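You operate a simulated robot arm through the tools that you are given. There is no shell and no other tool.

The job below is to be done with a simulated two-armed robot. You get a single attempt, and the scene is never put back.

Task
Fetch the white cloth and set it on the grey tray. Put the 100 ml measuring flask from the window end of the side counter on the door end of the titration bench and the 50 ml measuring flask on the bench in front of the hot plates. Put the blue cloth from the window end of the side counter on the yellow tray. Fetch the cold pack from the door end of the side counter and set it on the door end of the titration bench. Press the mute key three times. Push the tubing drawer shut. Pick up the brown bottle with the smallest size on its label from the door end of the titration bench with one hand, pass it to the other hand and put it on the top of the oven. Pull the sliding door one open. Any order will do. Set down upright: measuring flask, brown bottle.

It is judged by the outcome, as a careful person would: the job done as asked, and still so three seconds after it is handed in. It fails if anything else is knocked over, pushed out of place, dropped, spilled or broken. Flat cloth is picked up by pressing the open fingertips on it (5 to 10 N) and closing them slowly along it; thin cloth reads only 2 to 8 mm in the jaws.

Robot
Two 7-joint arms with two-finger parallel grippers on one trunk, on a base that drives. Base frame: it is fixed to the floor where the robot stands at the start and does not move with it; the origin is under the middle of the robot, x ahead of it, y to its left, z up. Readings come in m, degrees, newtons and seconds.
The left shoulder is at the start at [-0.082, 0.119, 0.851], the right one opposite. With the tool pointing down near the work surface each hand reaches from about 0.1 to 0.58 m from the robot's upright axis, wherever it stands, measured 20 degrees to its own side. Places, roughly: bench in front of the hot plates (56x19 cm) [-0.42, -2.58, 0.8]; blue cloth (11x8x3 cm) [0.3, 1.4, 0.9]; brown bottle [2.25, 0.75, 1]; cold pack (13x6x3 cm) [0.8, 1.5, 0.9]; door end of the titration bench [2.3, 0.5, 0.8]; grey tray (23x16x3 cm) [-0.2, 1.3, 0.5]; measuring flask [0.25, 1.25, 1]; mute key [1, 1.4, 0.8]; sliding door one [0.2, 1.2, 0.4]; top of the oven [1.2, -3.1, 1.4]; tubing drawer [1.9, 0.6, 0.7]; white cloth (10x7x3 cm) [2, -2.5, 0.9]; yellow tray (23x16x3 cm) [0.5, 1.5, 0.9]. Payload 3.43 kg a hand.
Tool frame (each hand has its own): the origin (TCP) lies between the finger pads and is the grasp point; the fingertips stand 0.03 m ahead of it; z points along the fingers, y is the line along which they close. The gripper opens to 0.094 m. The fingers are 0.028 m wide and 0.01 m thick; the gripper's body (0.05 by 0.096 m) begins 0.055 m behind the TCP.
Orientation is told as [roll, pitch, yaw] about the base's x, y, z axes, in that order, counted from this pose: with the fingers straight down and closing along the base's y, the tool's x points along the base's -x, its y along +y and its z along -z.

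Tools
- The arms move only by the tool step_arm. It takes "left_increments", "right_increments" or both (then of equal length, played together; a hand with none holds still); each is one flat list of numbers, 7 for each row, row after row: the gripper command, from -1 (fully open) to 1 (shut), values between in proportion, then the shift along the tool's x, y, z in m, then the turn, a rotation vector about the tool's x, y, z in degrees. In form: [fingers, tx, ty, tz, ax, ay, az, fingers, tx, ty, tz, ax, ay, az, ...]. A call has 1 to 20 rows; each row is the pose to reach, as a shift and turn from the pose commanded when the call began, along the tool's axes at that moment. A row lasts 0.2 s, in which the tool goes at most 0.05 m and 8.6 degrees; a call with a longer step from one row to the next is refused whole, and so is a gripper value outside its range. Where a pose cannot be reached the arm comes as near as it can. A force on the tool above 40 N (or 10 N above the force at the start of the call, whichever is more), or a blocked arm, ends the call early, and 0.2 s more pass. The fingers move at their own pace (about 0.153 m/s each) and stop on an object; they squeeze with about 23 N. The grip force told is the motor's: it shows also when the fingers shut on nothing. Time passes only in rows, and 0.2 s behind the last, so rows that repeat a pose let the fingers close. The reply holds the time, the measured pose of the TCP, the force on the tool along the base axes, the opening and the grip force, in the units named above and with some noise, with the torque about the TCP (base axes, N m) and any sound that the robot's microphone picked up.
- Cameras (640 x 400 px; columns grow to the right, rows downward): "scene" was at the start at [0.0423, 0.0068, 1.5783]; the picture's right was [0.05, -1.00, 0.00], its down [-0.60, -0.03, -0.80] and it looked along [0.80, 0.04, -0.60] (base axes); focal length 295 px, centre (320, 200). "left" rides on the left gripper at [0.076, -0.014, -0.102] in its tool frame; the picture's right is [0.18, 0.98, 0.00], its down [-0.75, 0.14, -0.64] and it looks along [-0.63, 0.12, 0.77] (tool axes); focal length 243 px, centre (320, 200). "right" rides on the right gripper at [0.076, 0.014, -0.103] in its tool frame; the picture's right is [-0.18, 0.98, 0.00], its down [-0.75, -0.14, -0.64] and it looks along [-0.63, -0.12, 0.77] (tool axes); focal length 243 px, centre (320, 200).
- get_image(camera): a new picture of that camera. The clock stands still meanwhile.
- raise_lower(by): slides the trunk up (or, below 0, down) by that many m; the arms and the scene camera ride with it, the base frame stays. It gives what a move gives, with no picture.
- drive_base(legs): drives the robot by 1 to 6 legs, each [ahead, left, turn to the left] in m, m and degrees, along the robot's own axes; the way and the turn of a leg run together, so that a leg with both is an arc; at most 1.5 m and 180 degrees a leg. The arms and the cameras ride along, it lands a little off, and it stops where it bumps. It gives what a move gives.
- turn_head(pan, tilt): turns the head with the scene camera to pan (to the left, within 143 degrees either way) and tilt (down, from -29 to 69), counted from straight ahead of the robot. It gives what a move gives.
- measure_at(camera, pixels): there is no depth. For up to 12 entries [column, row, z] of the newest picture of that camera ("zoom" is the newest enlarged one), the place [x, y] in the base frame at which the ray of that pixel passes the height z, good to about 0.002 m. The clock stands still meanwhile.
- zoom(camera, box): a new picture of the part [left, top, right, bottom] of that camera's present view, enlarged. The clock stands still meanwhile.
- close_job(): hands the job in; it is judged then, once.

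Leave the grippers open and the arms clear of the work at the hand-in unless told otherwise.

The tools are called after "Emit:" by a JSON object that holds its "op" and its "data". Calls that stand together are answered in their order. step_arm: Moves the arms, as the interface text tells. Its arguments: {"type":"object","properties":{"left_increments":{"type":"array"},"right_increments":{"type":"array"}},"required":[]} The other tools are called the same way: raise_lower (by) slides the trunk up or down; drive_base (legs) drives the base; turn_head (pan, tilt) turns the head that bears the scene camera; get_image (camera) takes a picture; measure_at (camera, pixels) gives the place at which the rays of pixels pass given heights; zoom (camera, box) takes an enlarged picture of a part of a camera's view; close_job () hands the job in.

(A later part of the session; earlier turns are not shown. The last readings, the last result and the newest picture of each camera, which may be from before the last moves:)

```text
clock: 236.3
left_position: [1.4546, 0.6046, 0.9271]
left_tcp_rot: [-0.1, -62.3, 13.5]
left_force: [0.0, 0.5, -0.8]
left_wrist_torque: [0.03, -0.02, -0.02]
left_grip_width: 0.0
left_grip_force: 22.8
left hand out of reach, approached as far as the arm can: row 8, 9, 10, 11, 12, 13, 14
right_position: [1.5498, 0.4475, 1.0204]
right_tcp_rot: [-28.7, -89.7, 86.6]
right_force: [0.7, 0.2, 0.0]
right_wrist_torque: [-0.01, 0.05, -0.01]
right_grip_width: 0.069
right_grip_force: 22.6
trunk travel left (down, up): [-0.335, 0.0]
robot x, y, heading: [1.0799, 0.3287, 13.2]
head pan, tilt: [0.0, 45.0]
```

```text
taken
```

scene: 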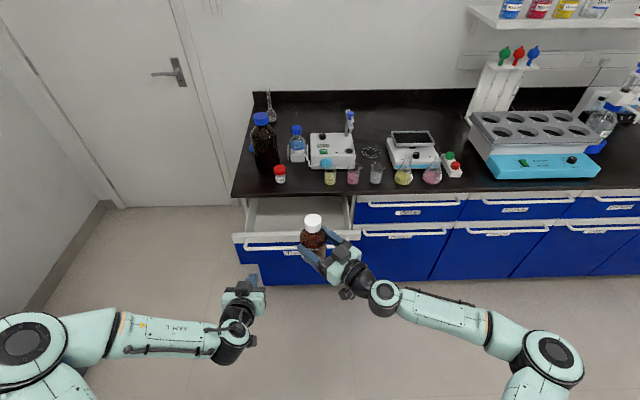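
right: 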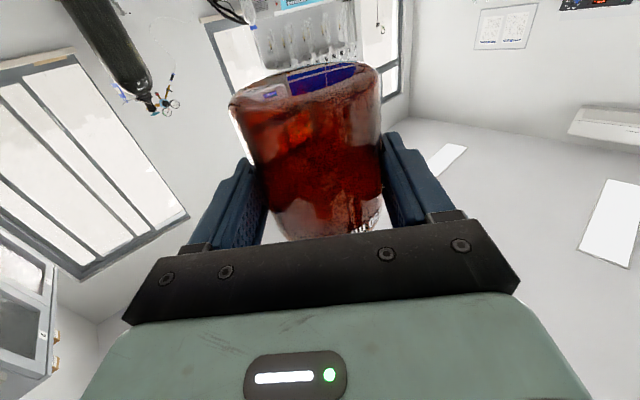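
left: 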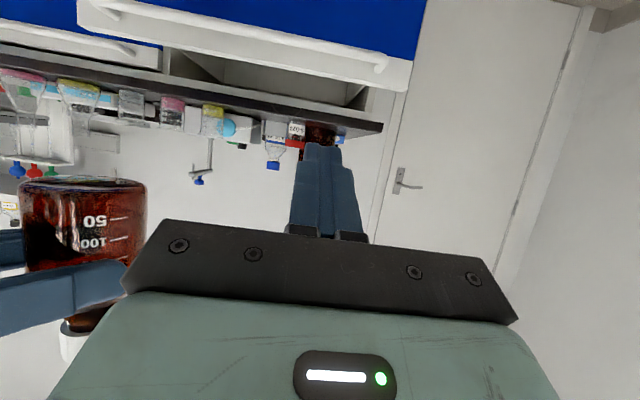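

The left arm stuck partway at pitch −62°. I extend it forward while finishing the turn, then lower with the trunk instead.

Emit:
{"op": "step_arm", "data": {"left_increments": [1, -0.012, 0, 0.022, 0, 0, 0, 1, -0.024, 0, 0.044, 0, -6, 0, 1, -0.036, 0, 0.066, 0, -12, 0, 1, -0.047, 0, 0.088, 0, -18, 0, 1, -0.047, 0, 0.088, 0, -24, 0, 1, -0.047, 0, 0.088, 0, -28, 0, 1, -0.047, 0, 0.088, 0, -28, 0]}}

Emit:
{"op": "raise_lower", "data": {"by": -0.2}}

Emit:
{"op": "get_image", "data": {"camera": "scene"}}

Emit:
{"op": "get_image", "data": {"camera": "left"}}

```text
clock: 237.9
left_position: [1.5403, 0.7246, 0.9793]
left_tcp_rot: [-4.1, -88.2, 13.9]
left_force: [0.4, -0.1, 0.0]
left_wrist_torque: [-0.03, 0.02, 0.0]
left_grip_width: 0.0
left_grip_force: 23.2
left hand out of reach, approached as far as the arm can: row 2, 3, 4, 5, 6, 7
right_position: [1.5496, 0.449, 1.02]
right_tcp_rot: [-28.3, -89.5, 86.3]
right_force: [0.2, 0.7, -0.4]
right_wrist_torque: [-0.03, 0.06, 0.0]
right_grip_width: 0.069
right_grip_force: 23.1
trunk travel left (down, up): [-0.335, 0.0]
robot x, y, heading: [1.0787, 0.3338, 13.0]
head pan, tilt: [0.0, 45.0]
```

```text
clock: 240.1
left_position: [1.5407, 0.7197, 0.7796]
left_tcp_rot: [-3.9, -88.3, 13.7]
left_force: [-0.2, -0.3, -0.2]
left_wrist_torque: [0.0, -0.01, 0.02]
left_grip_width: 0.0002
left_grip_force: 23.1
right_position: [1.4991, 0.4356, 0.7621]
right_tcp_rot: [40.7, -83.8, 17.3]
right_force: [0.1, -0.1, 0.1]
right_wrist_torque: [-0.04, 0.03, 0.0]
right_grip_width: 0.0689
right_grip_force: 23.4
trunk travel left (down, up): [-0.135, 0.2]
robot x, y, heading: [1.0765, 0.3319, 13.2]
head pan, tilt: [0.0, 45.0]
```

```text
taken
```

scene: 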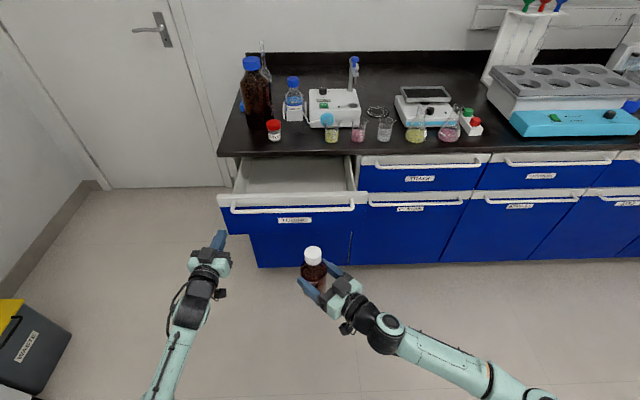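

```text
taken
```

left: 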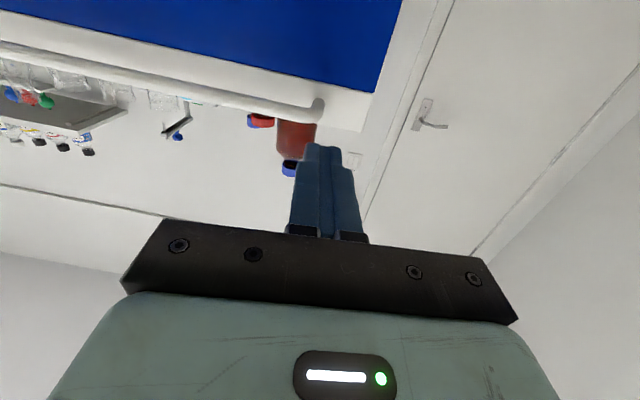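

The left hand is level with the drawer's handle rim and too far left. I lower it 8 cm with the arm and drive right 0.19 m to centre on the drawer.

Emit:
{"op": "step_arm", "data": {"left_increments": [1, 0.03, 0, 0, 0, 0, 0, 1, 0.06, 0, 0, 0, 0, 0, 1, 0.08, 0, 0, 0, 0, 0, 1, 0.08, 0, 0, 0, 0, 0]}}

Emit:
{"op": "drive_base", "data": {"legs": [[0, -0.19, 1.2]]}}

Emit:
{"op": "get_image", "data": {"camera": "scene"}}

Emit:
{"op": "get_image", "data": {"camera": "left"}}

Emit:
{"op": "get_image", "data": {"camera": "right"}}

```text
clock: 241.1
left_position: [1.5402, 0.7322, 0.7041]
left_tcp_rot: [-3.6, -88.1, 13.0]
left_force: [-0.2, 0.4, 0.5]
left_wrist_torque: [0.03, 0.01, 0.01]
left_grip_width: 0.0
left_grip_force: 23.1
left hand out of reach, approached as far as the arm can: row 2, 3, 4
right_position: [1.5011, 0.437, 0.7639]
right_tcp_rot: [40.7, -83.9, 17.3]
right_force: [-0.8, -0.4, -0.1]
right_wrist_torque: [-0.01, 0.02, 0.0]
right_grip_width: 0.0689
right_grip_force: 23.3
trunk travel left (down, up): [-0.135, 0.2]
robot x, y, heading: [1.0775, 0.3306, 13.2]
head pan, tilt: [0.0, 45.0]
```

```text
clock: 243.4
left_position: [1.5761, 0.5589, 0.7039]
left_tcp_rot: [-3.5, -88.1, 14.3]
left_force: [-0.4, 0.4, 0.5]
left_wrist_torque: [-0.01, -0.03, -0.01]
left_grip_width: 0.0
left_grip_force: 22.7
right_position: [1.5449, 0.2599, 0.7632]
right_tcp_rot: [40.9, -83.9, 18.6]
right_force: [0.7, -0.2, -0.3]
right_wrist_torque: [0.0, -0.01, 0.01]
right_grip_width: 0.0689
right_grip_force: 23.5
trunk travel left (down, up): [-0.135, 0.2]
robot x, y, heading: [1.1237, 0.1505, 14.7]
head pan, tilt: [0.0, 45.0]
```

```text
taken
```

scene: 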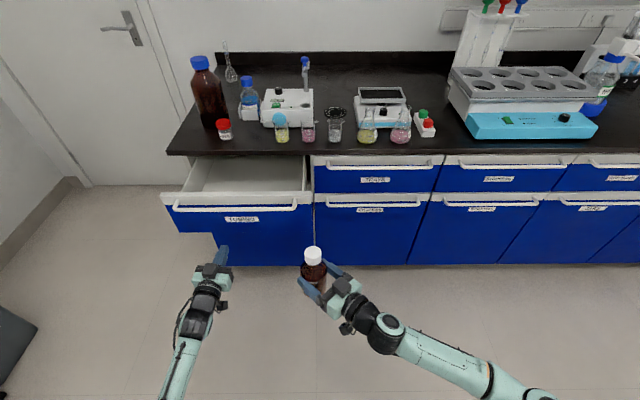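

```text
taken
```

left: 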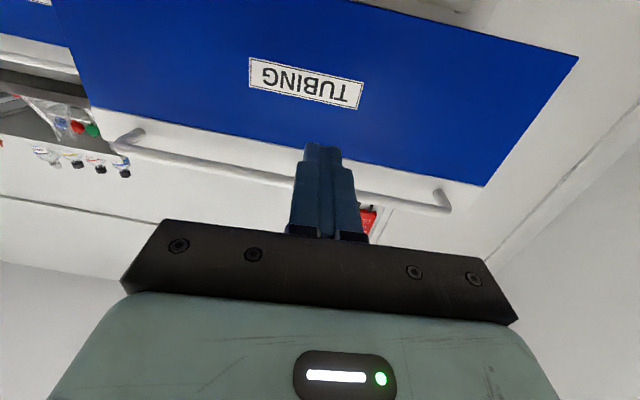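

```text
taken
```

right: 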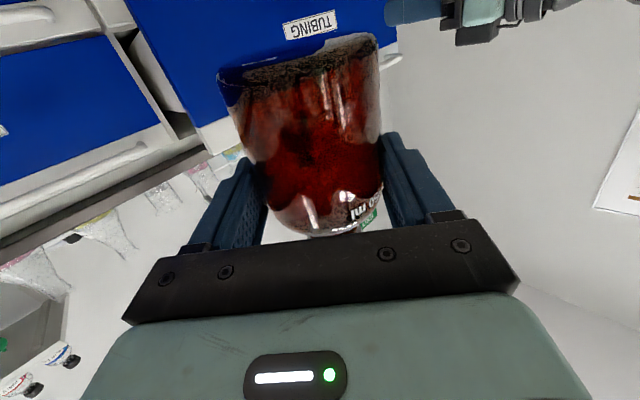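

The left tip points at the panel beside the TUBING label at z = 0.70. I drive ahead 10 cm to near contact, then push on.

Emit:
{"op": "drive_base", "data": {"legs": [[0.1, 0, 0]]}}

Emit:
{"op": "drive_base", "data": {"legs": [[0.06, 0, 0]]}}

Emit:
{"op": "get_image", "data": {"camera": "scene"}}

```text
clock: 244.5
left_position: [1.6689, 0.5832, 0.7039]
left_tcp_rot: [-3.7, -88.1, 14.4]
left_force: [-0.3, -0.5, -0.3]
left_wrist_torque: [0.02, -0.01, 0.02]
left_grip_width: 0.0001
left_grip_force: 23.3
right_position: [1.6376, 0.286, 0.7645]
right_tcp_rot: [40.7, -83.7, 18.7]
right_force: [-0.3, -0.6, -0.7]
right_wrist_torque: [-0.03, 0.06, 0.01]
right_grip_width: 0.0692
right_grip_force: 22.7
trunk travel left (down, up): [-0.135, 0.2]
robot x, y, heading: [1.2135, 0.1699, 14.7]
head pan, tilt: [0.0, 45.0]
```

```text
clock: 245.5
left_position: [1.7273, 0.5972, 0.7037]
left_tcp_rot: [-3.8, -88.1, 14.5]
left_force: [0.2, 0.5, 0.0]
left_wrist_torque: [-0.02, -0.04, 0.01]
left_grip_width: 0.0001
left_grip_force: 22.7
right_position: [1.6941, 0.3012, 0.7634]
right_tcp_rot: [40.7, -83.8, 18.8]
right_force: [0.7, -0.6, -0.2]
right_wrist_torque: [-0.04, 0.02, -0.03]
right_grip_width: 0.0689
right_grip_force: 23.0
trunk travel left (down, up): [-0.135, 0.2]
robot x, y, heading: [1.2714, 0.1834, 14.6]
head pan, tilt: [0.0, 45.0]
```

```text
taken
```

scene: 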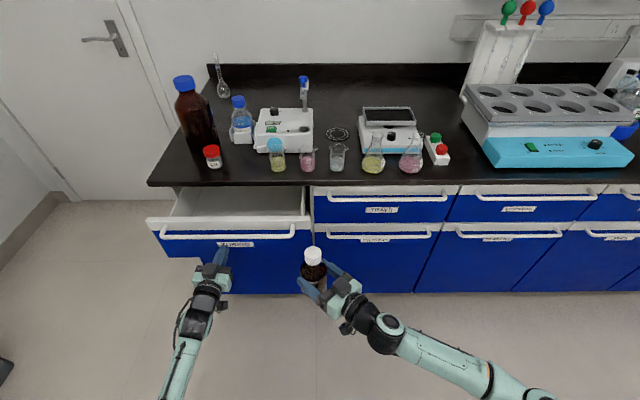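

No contact yet. I push on in 4 cm steps.

Emit:
{"op": "drive_base", "data": {"legs": [[0.04, 0, 0]]}}

Emit:
{"op": "drive_base", "data": {"legs": [[0.04, 0, 0]]}}

Emit:
{"op": "get_image", "data": {"camera": "scene"}}

Emit:
{"op": "get_image", "data": {"camera": "left"}}

```text
clock: 246.4
left_position: [1.7653, 0.607, 0.7047]
left_tcp_rot: [-3.7, -88.0, 14.4]
left_force: [0.2, -0.1, -0.4]
left_wrist_torque: [0.01, 0.02, 0.02]
left_grip_width: 0.0
left_grip_force: 23.1
right_position: [1.7323, 0.3112, 0.7639]
right_tcp_rot: [40.7, -83.8, 18.9]
right_force: [0.1, 0.9, 0.2]
right_wrist_torque: [-0.05, 0.05, 0.01]
right_grip_width: 0.069
right_grip_force: 22.9
trunk travel left (down, up): [-0.135, 0.2]
robot x, y, heading: [1.311, 0.1949, 14.7]
head pan, tilt: [0.0, 45.0]
```

```text
clock: 247.2
left_position: [1.8019, 0.6187, 0.7045]
left_tcp_rot: [-3.5, -88.2, 14.3]
left_force: [1.0, -0.6, -0.1]
left_wrist_torque: [-0.01, -0.01, -0.02]
left_grip_width: 0.0001
left_grip_force: 23.1
right_position: [1.7708, 0.3196, 0.7631]
right_tcp_rot: [40.6, -83.9, 18.8]
right_force: [-0.2, 0.1, 0.0]
right_wrist_torque: [0.0, 0.0, -0.01]
right_grip_width: 0.0689
right_grip_force: 22.9
trunk travel left (down, up): [-0.135, 0.2]
robot x, y, heading: [1.3481, 0.2053, 14.9]
head pan, tilt: [0.0, 45.0]
```

```text
taken
```

scene: 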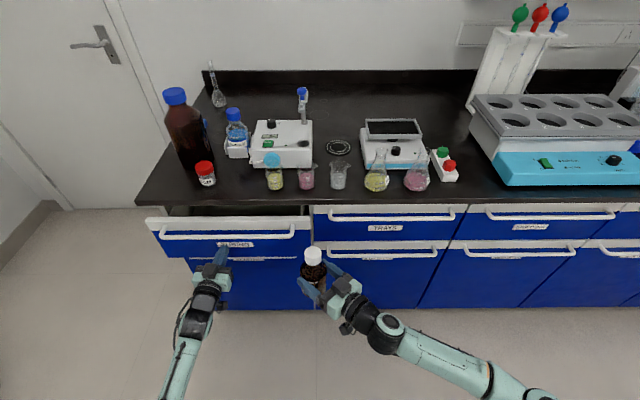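

```text
taken
```

left: 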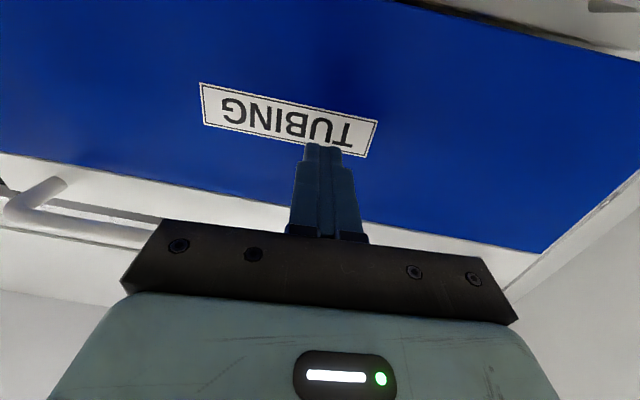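

The drawer is sliding in. I continue in 2–3 cm steps until it seats.

Emit:
{"op": "drive_base", "data": {"legs": [[0.03, 0, 0]]}}

Emit:
{"op": "get_image", "data": {"camera": "scene"}}

Emit:
{"op": "get_image", "data": {"camera": "right"}}

```text
clock: 248.1
left_position: [1.8321, 0.6257, 0.7044]
left_tcp_rot: [-3.5, -88.0, 14.2]
left_force: [-0.2, 0.4, -0.1]
left_wrist_torque: [-0.04, -0.01, -0.03]
left_grip_width: 0.0
left_grip_force: 22.8
right_position: [1.8011, 0.3282, 0.7632]
right_tcp_rot: [40.7, -83.8, 18.8]
right_force: [-0.6, -0.4, -1.3]
right_wrist_torque: [-0.05, 0.02, 0.02]
right_grip_width: 0.0691
right_grip_force: 22.9
trunk travel left (down, up): [-0.135, 0.2]
robot x, y, heading: [1.3744, 0.214, 14.7]
head pan, tilt: [0.0, 45.0]
```

```text
taken
```

scene: 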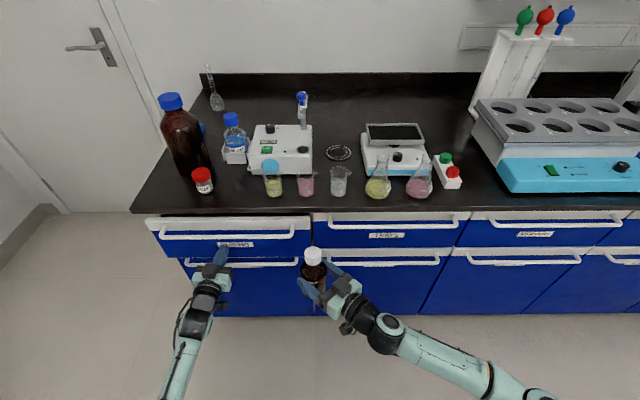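

```text
taken
```

right: 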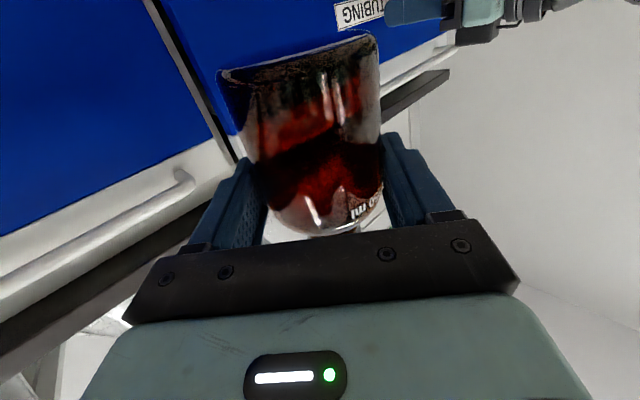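

Almost flush; I push two more small steps, watching the force.

Emit:
{"op": "drive_base", "data": {"legs": [[0.02, 0, 0]]}}

Emit:
{"op": "zoom", "data": {"camera": "scene", "box": [120, 190, 360, 340]}}

```text
clock: 248.9
left_position: [1.8519, 0.6302, 0.7036]
left_tcp_rot: [-3.1, -88.1, 14.0]
left_force: [-1.6, -0.9, -0.9]
left_wrist_torque: [-0.04, -0.05, 0.06]
left_grip_width: 0.0
left_grip_force: 22.7
right_position: [1.8196, 0.3334, 0.7628]
right_tcp_rot: [40.6, -83.8, 18.9]
right_force: [-0.2, 0.1, 0.2]
right_wrist_torque: [-0.03, 0.04, 0.02]
right_grip_width: 0.0689
right_grip_force: 23.0
trunk travel left (down, up): [-0.135, 0.2]
robot x, y, heading: [1.393, 0.2228, 14.5]
head pan, tilt: [0.0, 45.0]
```

```text
2.67 times, centred on (240, 265) of scene
```

zoom: 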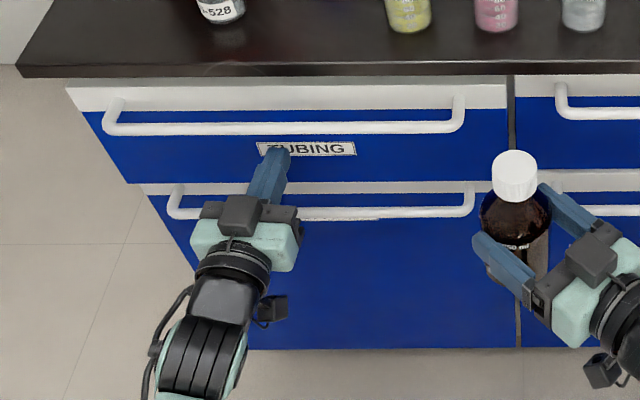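

Perhaps 5–10 mm remain. I push the rest with the left arm, stopping on force.

Emit:
{"op": "step_arm", "data": {"left_increments": [1, 0, 0, 0.005, 0, 0, 0, 1, 0, 0, 0.01, 0, 0, 0, 1, 0, 0, 0.015, 0, 0, 0, 1, 0, 0, 0.02, 0, 0, 0, 1, 0, 0, 0.025, 0, 0, 0]}}

Emit:
{"op": "zoom", "data": {"camera": "scene", "box": [120, 190, 360, 340]}}

```text
clock: 250.1
left_position: [1.8761, 0.6345, 0.7035]
left_tcp_rot: [-3.4, -88.1, 14.2]
left_force: [0.5, 1.4, 0.3]
left_wrist_torque: [-0.01, -0.02, 0.02]
left_grip_width: 0.0001
left_grip_force: 22.6
right_position: [1.819, 0.3333, 0.7622]
right_tcp_rot: [40.7, -83.8, 18.8]
right_force: [0.2, 0.0, 0.0]
right_wrist_torque: [-0.04, 0.06, 0.02]
right_grip_width: 0.0692
right_grip_force: 22.4
trunk travel left (down, up): [-0.135, 0.2]
robot x, y, heading: [1.3965, 0.2184, 14.6]
head pan, tilt: [0.0, 45.0]
```

```text
2.67 times, centred on (240, 265) of scene
```

zoom: 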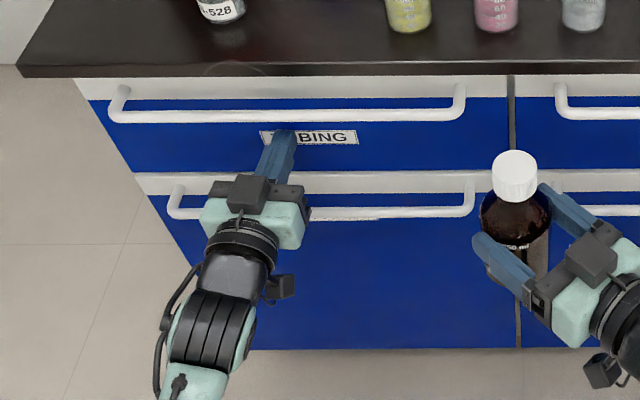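

It looks flush now. I press a little more to feel the end stop.

Emit:
{"op": "step_arm", "data": {"left_increments": [1, 0, 0, 0.004, 0, 0, 0, 1, 0, 0, 0.008, 0, 0, 0, 1, 0, 0, 0.012, 0, 0, 0, 1, 0, 0, 0.016, 0, 0, 0]}}

Emit:
{"op": "zoom", "data": {"camera": "scene", "box": [120, 190, 360, 340]}}

```text
clock: 250.7
left_position: [1.8783, 0.636, 0.7048]
left_tcp_rot: [-6.1, -88.2, 16.9]
left_force: [-22.9, -8.7, 1.5]
left_wrist_torque: [0.12, -0.31, 0.1]
left_grip_width: 0.0
left_grip_force: 22.9
right_position: [1.8159, 0.3328, 0.7629]
right_tcp_rot: [40.5, -83.7, 18.9]
right_force: [-1.2, 0.2, -0.6]
right_wrist_torque: [-0.02, 0.04, 0.01]
right_grip_width: 0.0689
right_grip_force: 23.1
trunk travel left (down, up): [-0.135, 0.2]
robot x, y, heading: [1.3952, 0.2223, 14.9]
head pan, tilt: [0.0, 45.0]
stopped in row 2 (left hand): the force on the tool passed its limit at 51 N (the readings are from after the stop); the commanded pose is now the measured one
```

```text
2.67 times, centred on (240, 265) of scene
```

zoom: 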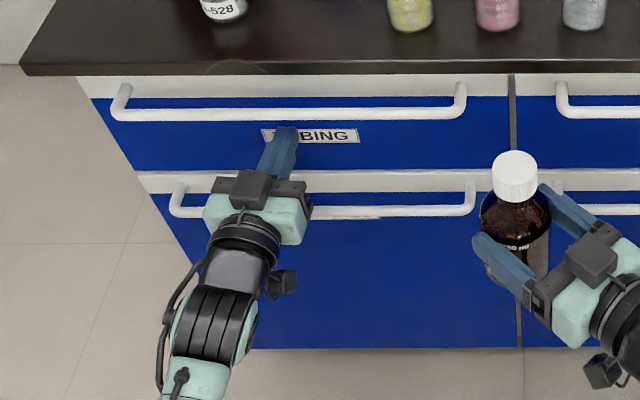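

The drawer is firmly shut (end stop felt). I back away, raise the trunk and check both hands.

Emit:
{"op": "step_arm", "data": {"left_increments": [1, 0, 0, -0.02, 0, 0, 0, 1, 0, 0, -0.04, 0, 0, 0]}}

Emit:
{"op": "drive_base", "data": {"legs": [[-0.35, 0, 0]]}}

Emit:
{"op": "raise_lower", "data": {"by": 0.2}}

Emit:
{"op": "get_image", "data": {"camera": "scene"}}

Emit:
{"op": "get_image", "data": {"camera": "right"}}

```text
clock: 251.3
left_position: [1.8416, 0.6297, 0.7033]
left_tcp_rot: [-5.6, -87.9, 16.4]
left_force: [0.9, -0.5, 0.1]
left_wrist_torque: [0.0, 0.01, 0.0]
left_grip_width: 0.0001
left_grip_force: 23.1
right_position: [1.8186, 0.3333, 0.7639]
right_tcp_rot: [40.6, -83.9, 18.9]
right_force: [-0.3, 0.2, -0.3]
right_wrist_torque: [-0.05, 0.06, -0.01]
right_grip_width: 0.069
right_grip_force: 23.0
trunk travel left (down, up): [-0.135, 0.2]
robot x, y, heading: [1.3958, 0.2187, 14.7]
head pan, tilt: [0.0, 45.0]
```

```text
clock: 253.5
left_position: [1.5064, 0.5382, 0.703]
left_tcp_rot: [-5.5, -87.8, 15.8]
left_force: [0.2, -0.9, -0.5]
left_wrist_torque: [-0.01, 0.04, -0.02]
left_grip_width: 0.0
left_grip_force: 23.4
right_position: [1.4814, 0.2426, 0.7629]
right_tcp_rot: [40.6, -83.8, 18.5]
right_force: [-0.1, -0.8, -0.2]
right_wrist_torque: [-0.04, 0.02, -0.01]
right_grip_width: 0.0691
right_grip_force: 23.0
trunk travel left (down, up): [-0.135, 0.2]
robot x, y, heading: [1.0584, 0.1283, 14.4]
head pan, tilt: [0.0, 45.0]
```

```text
clock: 255.7
left_position: [1.5635, 0.5546, 0.9676]
left_tcp_rot: [176.1, -86.8, -166.4]
left_force: [-0.7, 0.1, 1.5]
left_wrist_torque: [0.0, -0.01, 0.03]
left_grip_width: 0.0
left_grip_force: 23.0
right_position: [1.4779, 0.2416, 0.9615]
right_tcp_rot: [40.7, -83.9, 18.6]
right_force: [-0.5, -0.8, -0.1]
right_wrist_torque: [-0.07, 0.01, -0.05]
right_grip_width: 0.069
right_grip_force: 22.8
trunk travel left (down, up): [-0.335, 0.0]
robot x, y, heading: [1.0601, 0.1284, 13.9]
head pan, tilt: [0.0, 45.0]
```

```text
taken
```

scene: 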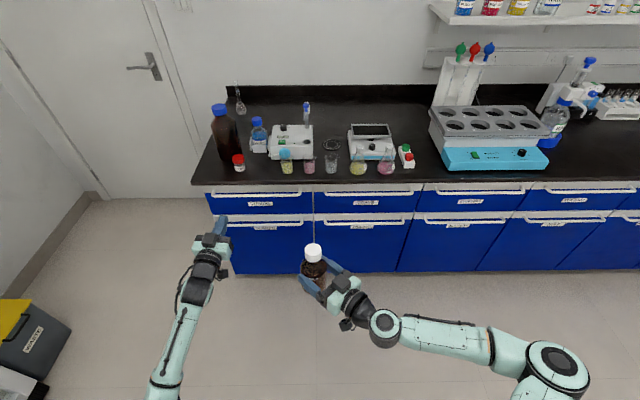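

```text
taken
```

right: 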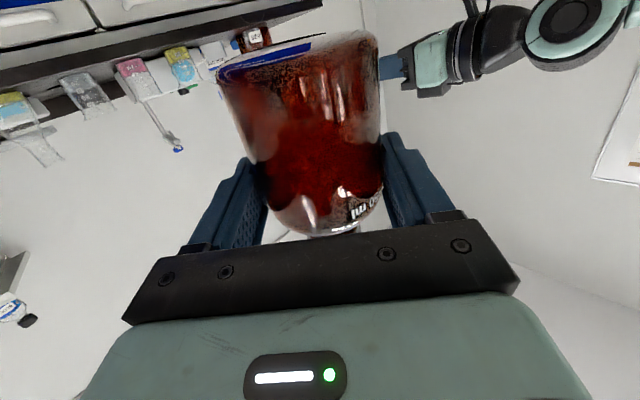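

The drawer is flush with its neighbours. I bring the left hand back to pointing down and tucked, then look toward the oven side.

Emit:
{"op": "step_arm", "data": {"left_increments": [0, -0.02, 0, -0.01, 0, 8, 0, -1, -0.04, 0.01, -0.02, 0, 16, 0, -1, -0.07, 0.02, -0.03, 0, 24, 0, -1, -0.1, 0.03, -0.04, 0, 32, 0, -1, -0.13, 0.04, -0.06, 0, 40, 0, -1, -0.16, 0.04, -0.08, 0, 48, 0, -1, -0.19, 0.04, -0.1, 0, 56, 0, -1, -0.22, 0.04, -0.12, 0, 64, 0, -1, -0.25, 0.04, -0.14, 0, 72, 0, -1, -0.27, 0.04, -0.15, 0, 80, 0, -1, -0.28, 0.04, -0.16, 0, 87, 0, -1, -0.28, 0.04, -0.16, 0, 87, 0]}}

Emit:
{"op": "turn_head", "data": {"pan": -80, "tilt": 20}}

Emit:
{"op": "get_image", "data": {"camera": "scene"}}

Emit:
{"op": "get_image", "data": {"camera": "left"}}

```text
clock: 258.3
left_position: [1.3836, 0.5634, 1.2385]
left_tcp_rot: [0.2, -6.3, 9.8]
left_force: [-0.5, 0.5, 0.5]
left_wrist_torque: [0.02, 0.03, 0.03]
left_grip_width: 0.0942
left_grip_force: 0.0
right_position: [1.48, 0.2424, 0.9638]
right_tcp_rot: [40.5, -83.8, 18.5]
right_force: [0.2, 0.1, 0.9]
right_wrist_torque: [-0.03, 0.02, 0.02]
right_grip_width: 0.0692
right_grip_force: 22.8
trunk travel left (down, up): [-0.335, 0.0]
robot x, y, heading: [1.0591, 0.1283, 14.2]
head pan, tilt: [0.0, 45.0]
```

```text
clock: 259.8
left_position: [1.3857, 0.5646, 1.2389]
left_tcp_rot: [0.1, -6.1, 9.8]
left_force: [0.2, 0.2, 0.4]
left_wrist_torque: [0.0, -0.02, 0.0]
left_grip_width: 0.0939
left_grip_force: 0.1
right_position: [1.4811, 0.2429, 0.9626]
right_tcp_rot: [40.6, -83.8, 18.5]
right_force: [0.4, -0.3, 0.3]
right_wrist_torque: [-0.01, 0.04, -0.01]
right_grip_width: 0.069
right_grip_force: 22.9
trunk travel left (down, up): [-0.335, 0.0]
robot x, y, heading: [1.0569, 0.1297, 14.5]
head pan, tilt: [-80.0, 20.0]
```

```text
taken
```

scene: 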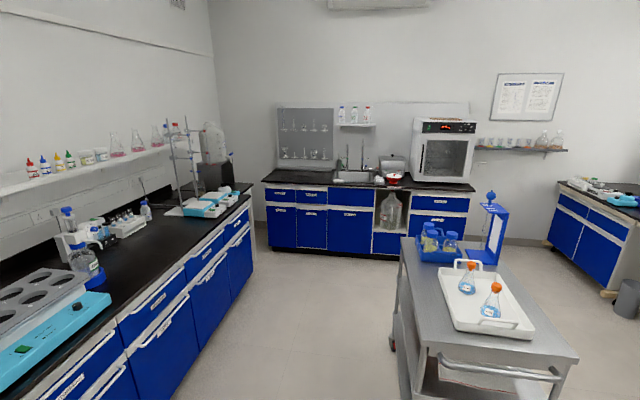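

```text
taken
```

left: 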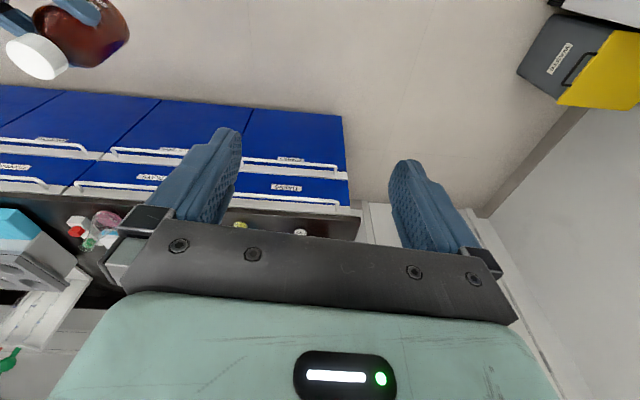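

I see the oven on the far counter at (445,150). I zoom in there.

Emit:
{"op": "zoom", "data": {"camera": "scene", "box": [260, 90, 500, 240]}}

Emit:
{"op": "measure_at", "data": {"camera": "scene", "pixels": [[413, 182, 0.87], [472, 191, 0.87], [262, 180, 0.87], [372, 252, 0.03], [467, 256, 0.03], [430, 237, 0.85], [402, 238, 0.85], [470, 183, 0.88], [568, 358, 0.85], [428, 343, 0.85], [495, 203, 0.85]]}}

```text
2.67 times, centred on (380, 165) of scene
```

zoom: 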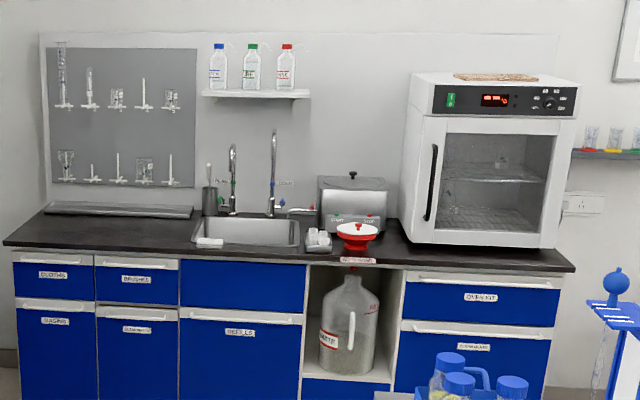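

```text
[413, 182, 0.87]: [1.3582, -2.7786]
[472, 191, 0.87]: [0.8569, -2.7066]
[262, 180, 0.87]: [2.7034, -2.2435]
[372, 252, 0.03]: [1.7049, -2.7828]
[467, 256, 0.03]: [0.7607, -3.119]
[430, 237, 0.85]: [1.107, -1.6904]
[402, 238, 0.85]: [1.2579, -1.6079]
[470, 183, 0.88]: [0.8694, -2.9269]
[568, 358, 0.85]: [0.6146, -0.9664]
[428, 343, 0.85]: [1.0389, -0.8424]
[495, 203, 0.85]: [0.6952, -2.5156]
```

The oven stands on the counter at the far wall; its top has a flat brown thing at the back, so I'll use the front-left part. First I level the right tool (it tilted a few degrees when the trunk moved) and raise the bottle in stages.

Emit:
{"op": "step_arm", "data": {"right_increments": [1, 0, 0, 0, 0, -2.5, -2, 1, -0.02, 0, 0, 0, -4.7, -4, 1, -0.05, 0, 0, 0, -4.7, -4, 1, -0.09, 0, 0, 0, -4.7, -4, 1, -0.13, 0, 0, 0, -4.7, -4, 1, -0.17, 0, 0, 0, -4.7, -4, 1, -0.21, 0, 0, 0, -4.7, -4, 1, -0.25, 0, 0, 0, -4.7, -4, 1, -0.29, 0, 0, 0, -4.7, -4, 1, -0.29, 0, 0, 0, -4.7, -4]}}

Emit:
{"op": "get_image", "data": {"camera": "right"}}

Emit:
{"op": "turn_head", "data": {"pan": 0, "tilt": 20}}

Emit:
{"op": "get_image", "data": {"camera": "scene"}}

```text
clock: 262.0
left_position: [1.3844, 0.5625, 1.2389]
left_tcp_rot: [0.2, -6.2, 9.8]
left_force: [0.7, -0.4, -0.2]
left_wrist_torque: [-0.01, 0.01, 0.01]
left_grip_width: 0.0939
left_grip_force: 0.0
right_position: [1.5091, 0.2501, 1.2501]
right_tcp_rot: [76.9, -90.0, -17.8]
right_force: [0.0, 1.1, -2.3]
right_wrist_torque: [-0.06, 0.03, 0.01]
right_grip_width: 0.0694
right_grip_force: 23.0
trunk travel left (down, up): [-0.335, 0.0]
robot x, y, heading: [1.0593, 0.1252, 14.2]
head pan, tilt: [-80.0, 20.0]
```

```text
taken
```

right: 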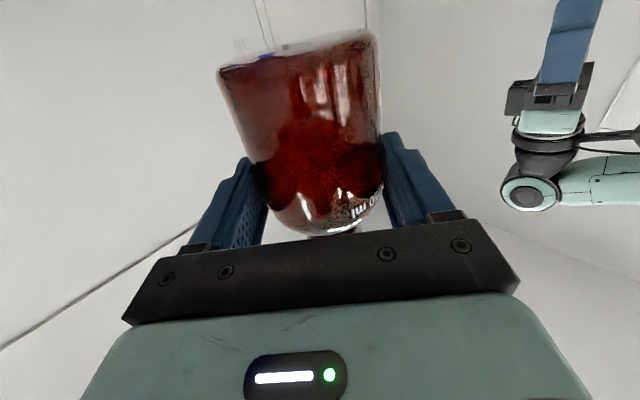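

```text
clock: 263.6
left_position: [1.3836, 0.5629, 1.2383]
left_tcp_rot: [0.1, -6.2, 9.7]
left_force: [-0.3, 0.2, -0.6]
left_wrist_torque: [-0.03, -0.01, 0.01]
left_grip_width: 0.094
left_grip_force: 0.1
right_position: [1.5092, 0.251, 1.2499]
right_tcp_rot: [64.2, -90.0, -5.1]
right_force: [-1.1, -1.6, -1.8]
right_wrist_torque: [-0.02, 0.02, 0.0]
right_grip_width: 0.069
right_grip_force: 23.6
trunk travel left (down, up): [-0.335, 0.0]
robot x, y, heading: [1.0585, 0.1306, 14.4]
head pan, tilt: [0.0, 20.0]
```

```text
taken
```

scene: 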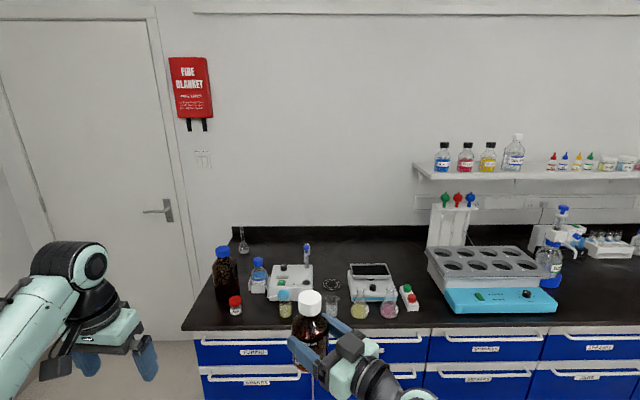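

The tool is level again. I zoom in on the bottle to see whether it slid in the grip.

Emit:
{"op": "turn_head", "data": {"pan": 0, "tilt": 35}}

Emit:
{"op": "zoom", "data": {"camera": "scene", "box": [250, 180, 410, 320]}}

Emit:
{"op": "zoom", "data": {"camera": "right", "box": [180, 0, 460, 250]}}

```text
clock: 264.3
left_position: [1.3847, 0.5626, 1.2391]
left_tcp_rot: [0.1, -6.3, 9.8]
left_force: [0.5, -0.2, 0.1]
left_wrist_torque: [-0.06, -0.02, -0.01]
left_grip_width: 0.0942
left_grip_force: 0.0
right_position: [1.5081, 0.2507, 1.2506]
right_tcp_rot: [62.0, -90.0, -2.8]
right_force: [-0.6, 0.0, -3.0]
right_wrist_torque: [-0.03, 0.02, -0.02]
right_grip_width: 0.0691
right_grip_force: 23.1
trunk travel left (down, up): [-0.335, 0.0]
robot x, y, heading: [1.0625, 0.1297, 14.3]
head pan, tilt: [0.0, 35.0]
```

```text
2.86 times, centred on (330, 250) of scene
```

zoom: 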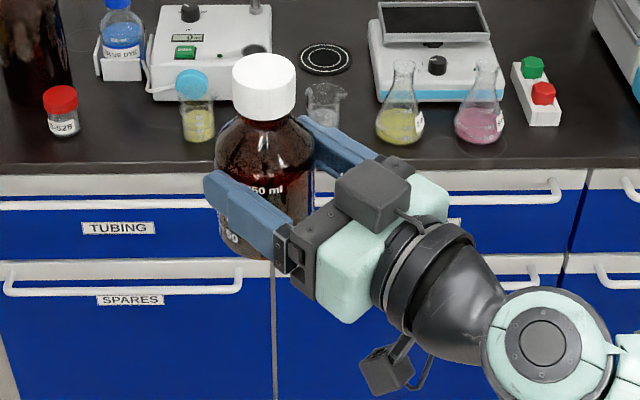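

```text
1.60 times, centred on (320, 125) of right
```

zoom: 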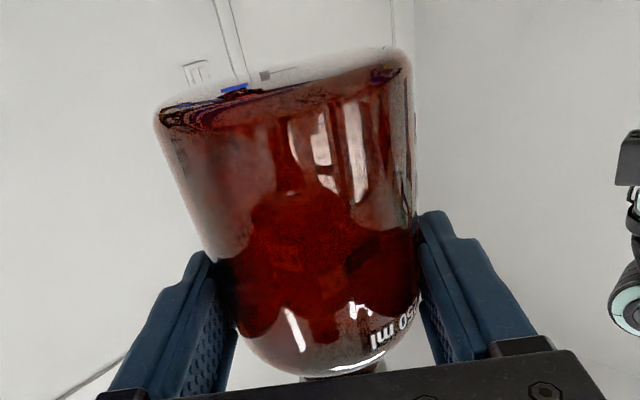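

The bottle slid down a few centimetres and is held just below its shoulder, upright. I'll drive smoothly: turn right toward the far counter and go down the aisle between trolley and bench.

Emit:
{"op": "drive_base", "data": {"legs": [[0, 0, -90], [0.7, 0.3, 0], [0.7, 0, 0]]}}

Emit:
{"op": "turn_head", "data": {"pan": -20, "tilt": 25}}

Emit:
{"op": "get_image", "data": {"camera": "scene"}}

Emit:
{"op": "get_image", "data": {"camera": "right"}}

```text
clock: 275.6
left_position: [2.1096, -1.4649, 1.2392]
left_tcp_rot: [0.1, -6.2, -80.5]
left_force: [-0.4, 0.0, 0.2]
left_wrist_torque: [0.01, 0.02, 0.0]
left_grip_width: 0.0939
left_grip_force: 0.1
right_position: [1.7958, -1.5866, 1.2509]
right_tcp_rot: [52.8, -90.0, -84.2]
right_force: [-0.7, -0.3, -3.0]
right_wrist_torque: [0.05, 0.01, -0.02]
right_grip_width: 0.0689
right_grip_force: 23.1
trunk travel left (down, up): [-0.335, 0.0]
robot x, y, heading: [1.6763, -1.1358, -76.0]
head pan, tilt: [0.0, 35.0]
```

```text
clock: 276.5
left_position: [2.1107, -1.4648, 1.2384]
left_tcp_rot: [0.2, -6.1, -80.6]
left_force: [0.3, -1.1, 0.0]
left_wrist_torque: [-0.02, 0.01, 0.02]
left_grip_width: 0.0941
left_grip_force: 0.0
right_position: [1.7958, -1.587, 1.2494]
right_tcp_rot: [49.5, -90.0, -80.7]
right_force: [-0.3, -0.2, -3.1]
right_wrist_torque: [0.0, 0.05, -0.01]
right_grip_width: 0.0686
right_grip_force: 23.2
trunk travel left (down, up): [-0.335, 0.0]
robot x, y, heading: [1.6778, -1.1334, -76.3]
head pan, tilt: [-20.0, 25.0]
```

```text
taken
```

scene: 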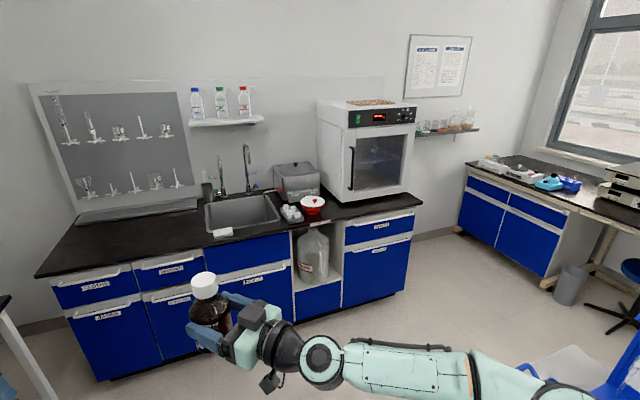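

```text
taken
```

right: 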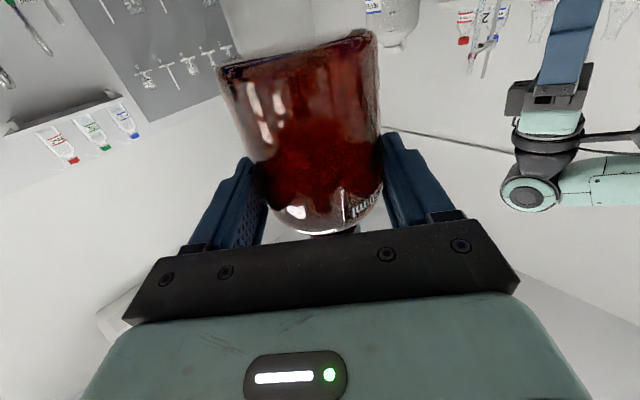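

I zoom in on the oven's top and on the sink area for the white cloth.

Emit:
{"op": "zoom", "data": {"camera": "scene", "box": [300, 85, 440, 215]}}

Emit:
{"op": "zoom", "data": {"camera": "scene", "box": [180, 160, 340, 260]}}

Emit:
{"op": "measure_at", "data": {"camera": "scene", "pixels": [[330, 203, 0.87], [405, 195, 0.87], [230, 234, 0.88], [240, 245, 0.87], [347, 103, 1.4], [417, 105, 1.4], [318, 101, 1.4], [380, 97, 1.4]]}}

```text
3.08 times, centred on (370, 150) of scene
```

zoom: 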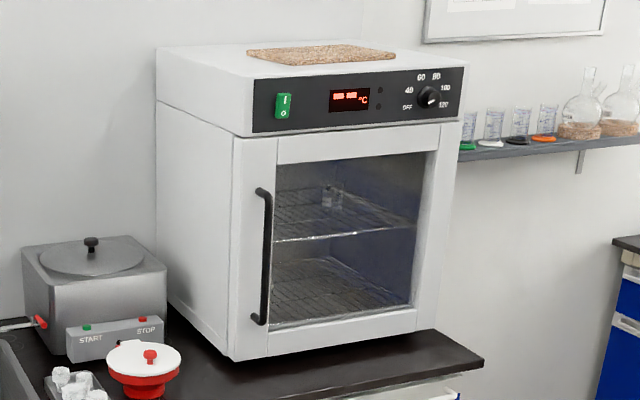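

```text
4.00 times, centred on (260, 210) of scene
```

zoom: 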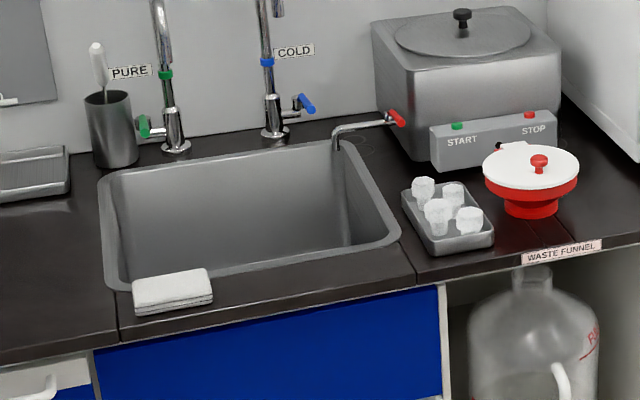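

```text
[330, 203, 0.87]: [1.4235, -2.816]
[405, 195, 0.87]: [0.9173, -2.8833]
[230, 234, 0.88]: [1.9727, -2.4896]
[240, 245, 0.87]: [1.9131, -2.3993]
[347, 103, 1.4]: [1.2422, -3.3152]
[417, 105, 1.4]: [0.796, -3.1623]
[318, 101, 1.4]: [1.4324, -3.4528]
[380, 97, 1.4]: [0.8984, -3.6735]
```

I re-measure the oven's corners with corrected pixels.

Emit:
{"op": "measure_at", "data": {"camera": "scene", "pixels": [[341, 202, 0.87], [402, 194, 0.87], [347.8, 110.3, 1.4], [417.3, 106, 1.4], [347.8, 110.3, 1.42], [417.3, 106, 1.42], [347.8, 110.3, 1.38], [417.3, 106, 1.38], [227, 236, 0.88]]}}

```text
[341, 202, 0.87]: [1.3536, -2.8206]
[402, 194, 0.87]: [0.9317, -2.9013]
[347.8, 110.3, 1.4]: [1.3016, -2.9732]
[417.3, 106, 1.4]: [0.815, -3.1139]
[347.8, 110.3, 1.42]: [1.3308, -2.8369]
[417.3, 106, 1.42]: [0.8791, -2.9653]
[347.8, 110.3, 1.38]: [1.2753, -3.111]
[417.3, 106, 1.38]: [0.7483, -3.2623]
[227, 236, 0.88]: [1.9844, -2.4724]
```

The oven top is at about z = 1.42, front edge at n ≈ −3.08. I raise the bottle to see how high the arm can carry it, turning the tool toward straight ahead.

Emit:
{"op": "step_arm", "data": {"right_increments": [1, -0.03, 0, 0, 3, 0, 0, 1, -0.06, 0, 0, 7, 0, 0, 1, -0.09, 0, 0, 11, 0, 0, 1, -0.12, 0, 0, 15, 0, 0, 1, -0.15, 0, 0, 19, 0, 0, 1, -0.18, 0, 0, 23, 0, 0, 1, -0.21, 0, 0, 27, 0, 0, 1, -0.24, 0, 0, 30, 0, 0, 1, -0.27, 0, 0, 30, 0, 0, 1, -0.3, 0, 0, 30, 0, 0, 1, -0.3, 0, 0, 30, 0, 0]}}

Emit:
{"op": "get_image", "data": {"camera": "right"}}

Emit:
{"op": "turn_head", "data": {"pan": 0, "tilt": 15}}

Emit:
{"op": "get_image", "data": {"camera": "scene"}}

```text
clock: 278.9
left_position: [2.1094, -1.4645, 1.2384]
left_tcp_rot: [0.2, -6.2, -80.5]
left_force: [-0.1, 0.7, 0.2]
left_wrist_torque: [0.03, 0.02, -0.01]
left_grip_width: 0.0941
left_grip_force: 0.0
right_position: [1.7965, -1.5869, 1.5498]
right_tcp_rot: [11.4, -89.8, -72.7]
right_force: [-1.1, 0.0, -2.4]
right_wrist_torque: [0.04, 0.0, 0.02]
right_grip_width: 0.0689
right_grip_force: 22.6
right hand out of reach, approached as far as the arm can: row 3, 4
trunk travel left (down, up): [-0.335, 0.0]
robot x, y, heading: [1.6816, -1.135, -76.1]
head pan, tilt: [-20.0, 25.0]
```

```text
taken
```

right: 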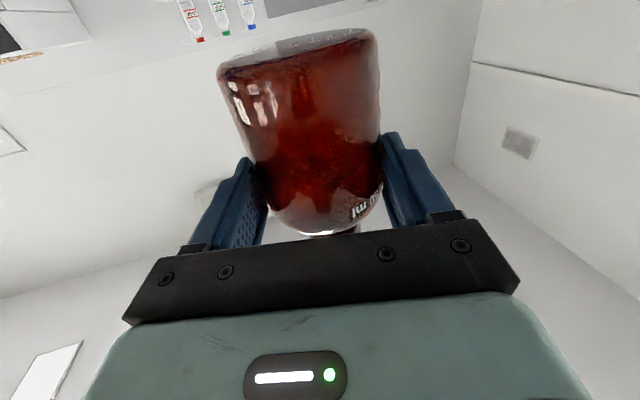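

```text
clock: 279.7
left_position: [2.1098, -1.4639, 1.2395]
left_tcp_rot: [0.2, -6.2, -80.6]
left_force: [0.3, 0.1, 0.1]
left_wrist_torque: [0.02, -0.01, 0.0]
left_grip_width: 0.0939
left_grip_force: 0.1
right_position: [1.7959, -1.587, 1.5493]
right_tcp_rot: [24.3, -90.0, -85.6]
right_force: [-1.1, -0.7, -2.4]
right_wrist_torque: [0.04, 0.04, 0.0]
right_grip_width: 0.0689
right_grip_force: 22.9
trunk travel left (down, up): [-0.335, 0.0]
robot x, y, heading: [1.6778, -1.137, -75.9]
head pan, tilt: [0.0, 15.0]
```

```text
taken
```

scene: 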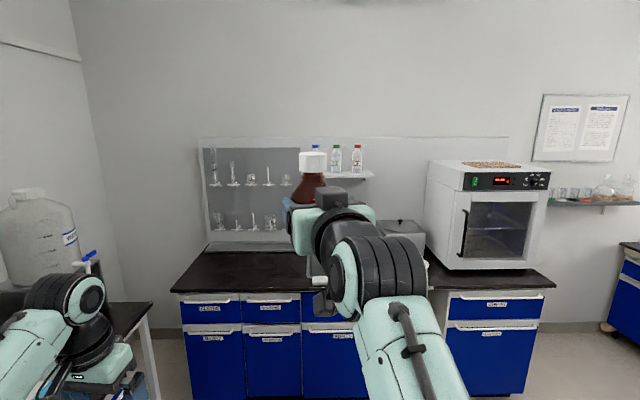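

The bottle is at z = 1.55, level, pointing nearly ahead. I tuck the left hand back, then drive ahead and sideways to stand in front of the oven, clear of the trolley.

Emit:
{"op": "step_arm", "data": {"left_increments": [-1, 0.04, 0, 0, 0, 0, 0, -1, 0.08, 0, 0, 0, 0, 0, -1, 0.12, 0, 0, 0, 0, 0, -1, 0.15, 0, 0, 0, 0, 0]}}

Emit:
{"op": "drive_base", "data": {"legs": [[0.86, 0, 0.3], [0, -0.8, 0]]}}

Emit:
{"op": "turn_head", "data": {"pan": 0, "tilt": 25}}

Emit:
{"op": "get_image", "data": {"camera": "scene"}}

Emit:
{"op": "get_image", "data": {"camera": "right"}}

```text
clock: 280.7
left_position: [2.0834, -1.3162, 1.2245]
left_tcp_rot: [0.1, -6.3, -80.6]
left_force: [0.3, 0.9, 0.8]
left_wrist_torque: [0.01, 0.0, -0.06]
left_grip_width: 0.0935
left_grip_force: 0.0
right_position: [1.7961, -1.5864, 1.5504]
right_tcp_rot: [102.0, -90.0, -163.2]
right_force: [-0.7, 1.1, -1.9]
right_wrist_torque: [0.05, 0.04, 0.0]
right_grip_width: 0.0691
right_grip_force: 23.1
trunk travel left (down, up): [-0.335, 0.0]
robot x, y, heading: [1.6778, -1.1368, -76.1]
head pan, tilt: [0.0, 15.0]
```

```text
clock: 292.3
left_position: [1.5154, -2.3455, 1.2235]
left_tcp_rot: [0.3, -6.3, -79.9]
left_force: [-0.1, -0.7, 0.6]
left_wrist_torque: [-0.01, -0.03, 0.01]
left_grip_width: 0.0938
left_grip_force: 0.0
right_position: [1.2284, -2.619, 1.5507]
right_tcp_rot: [12.8, -90.0, -73.5]
right_force: [0.4, -1.5, -3.3]
right_wrist_torque: [0.05, 0.05, 0.03]
right_grip_width: 0.0685
right_grip_force: 23.0
trunk travel left (down, up): [-0.335, 0.0]
robot x, y, heading: [1.1057, -2.1694, -75.5]
head pan, tilt: [0.0, 15.0]
```

```text
clock: 293.1
left_position: [1.5152, -2.3457, 1.2233]
left_tcp_rot: [0.3, -6.2, -79.9]
left_force: [0.0, -0.1, 0.2]
left_wrist_torque: [-0.02, -0.02, -0.02]
left_grip_width: 0.0939
left_grip_force: 0.0
right_position: [1.2292, -2.6201, 1.5509]
right_tcp_rot: [1.2, -89.8, -61.8]
right_force: [-0.2, 0.6, -2.8]
right_wrist_torque: [0.05, 0.01, 0.04]
right_grip_width: 0.0689
right_grip_force: 23.2
trunk travel left (down, up): [-0.335, 0.0]
robot x, y, heading: [1.1063, -2.1684, -75.4]
head pan, tilt: [0.0, 25.0]
```

```text
taken
```

scene: 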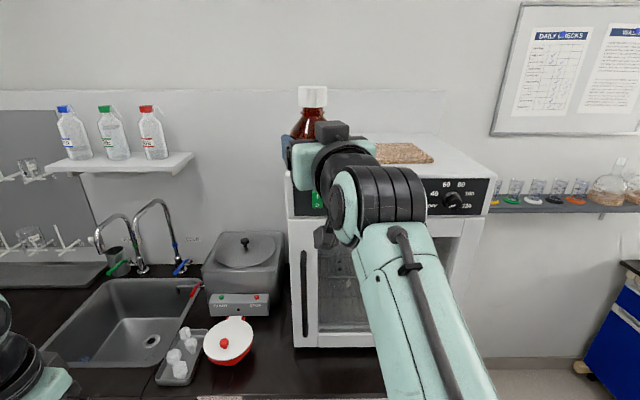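

```text
taken
```

right: 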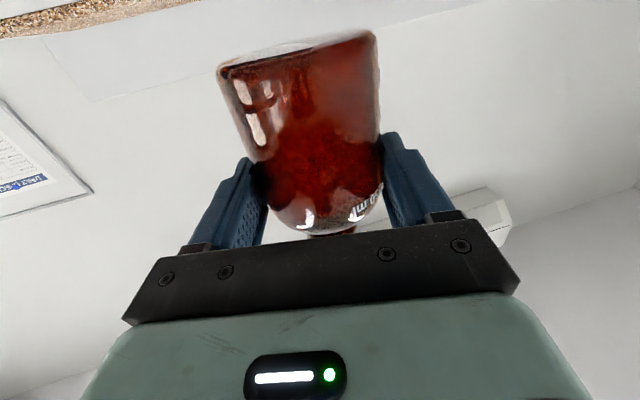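

I measure the oven from here: top front corners and base corners.

Emit:
{"op": "zoom", "data": {"camera": "scene", "box": [270, 110, 510, 260]}}

Emit:
{"op": "measure_at", "data": {"camera": "scene", "pixels": [[295, 347, 0.87], [493, 179, 1.42], [493, 179, 1.4], [493, 179, 1.38], [287, 170, 1.4], [287, 170, 1.42], [287, 170, 1.38], [380, 162, 1.4], [433, 160, 1.4]]}}

```text
2.67 times, centred on (390, 185) of scene
```

zoom: 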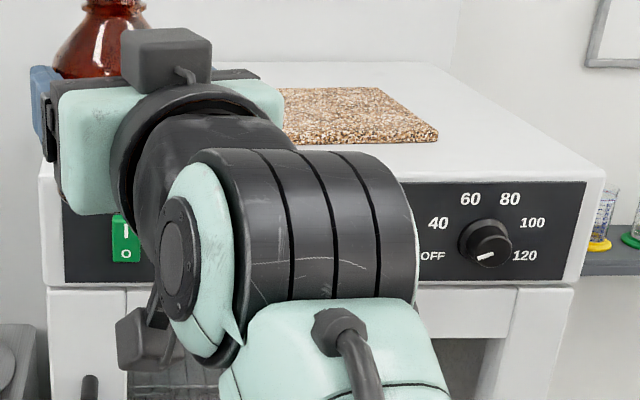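

```text
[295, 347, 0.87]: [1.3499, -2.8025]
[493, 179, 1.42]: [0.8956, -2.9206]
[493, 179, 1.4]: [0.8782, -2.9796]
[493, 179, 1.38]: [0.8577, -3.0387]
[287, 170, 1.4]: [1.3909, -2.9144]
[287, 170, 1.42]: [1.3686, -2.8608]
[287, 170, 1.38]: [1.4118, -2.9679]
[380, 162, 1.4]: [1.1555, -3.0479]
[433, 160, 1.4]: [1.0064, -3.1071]
```

The oven top's front strip (about 13 cm before the cork mat) is free; its front edge is near n = −3.04, z ≈ 1.43. I move ahead 15 cm.

Emit:
{"op": "drive_base", "data": {"legs": [[0.15, -0.02, 0]]}}

Emit:
{"op": "get_image", "data": {"camera": "scene"}}

Emit:
{"op": "get_image", "data": {"camera": "right"}}

```text
clock: 294.4
left_position: [1.5335, -2.4917, 1.2227]
left_tcp_rot: [0.2, -6.2, -79.8]
left_force: [-0.5, 0.3, -1.0]
left_wrist_torque: [-0.03, 0.06, 0.02]
left_grip_width: 0.0943
left_grip_force: 0.1
right_position: [1.248, -2.7669, 1.5496]
right_tcp_rot: [-9.3, -90.0, -51.2]
right_force: [0.5, 0.4, -1.8]
right_wrist_torque: [0.0, 0.02, -0.01]
right_grip_width: 0.069
right_grip_force: 22.8
trunk travel left (down, up): [-0.335, 0.0]
robot x, y, heading: [1.1223, -2.3206, -75.5]
head pan, tilt: [0.0, 25.0]
```

```text
taken
```

scene: 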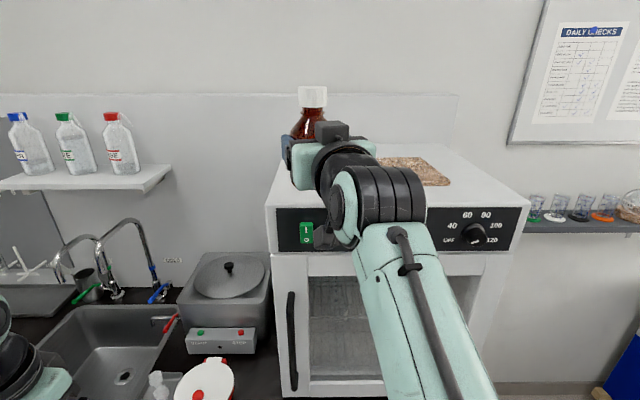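

```text
taken
```

right: 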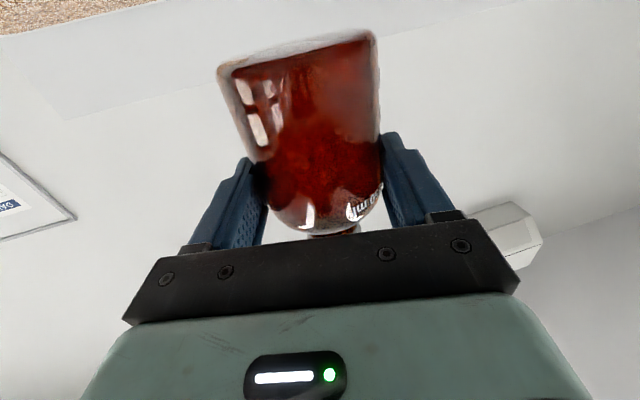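

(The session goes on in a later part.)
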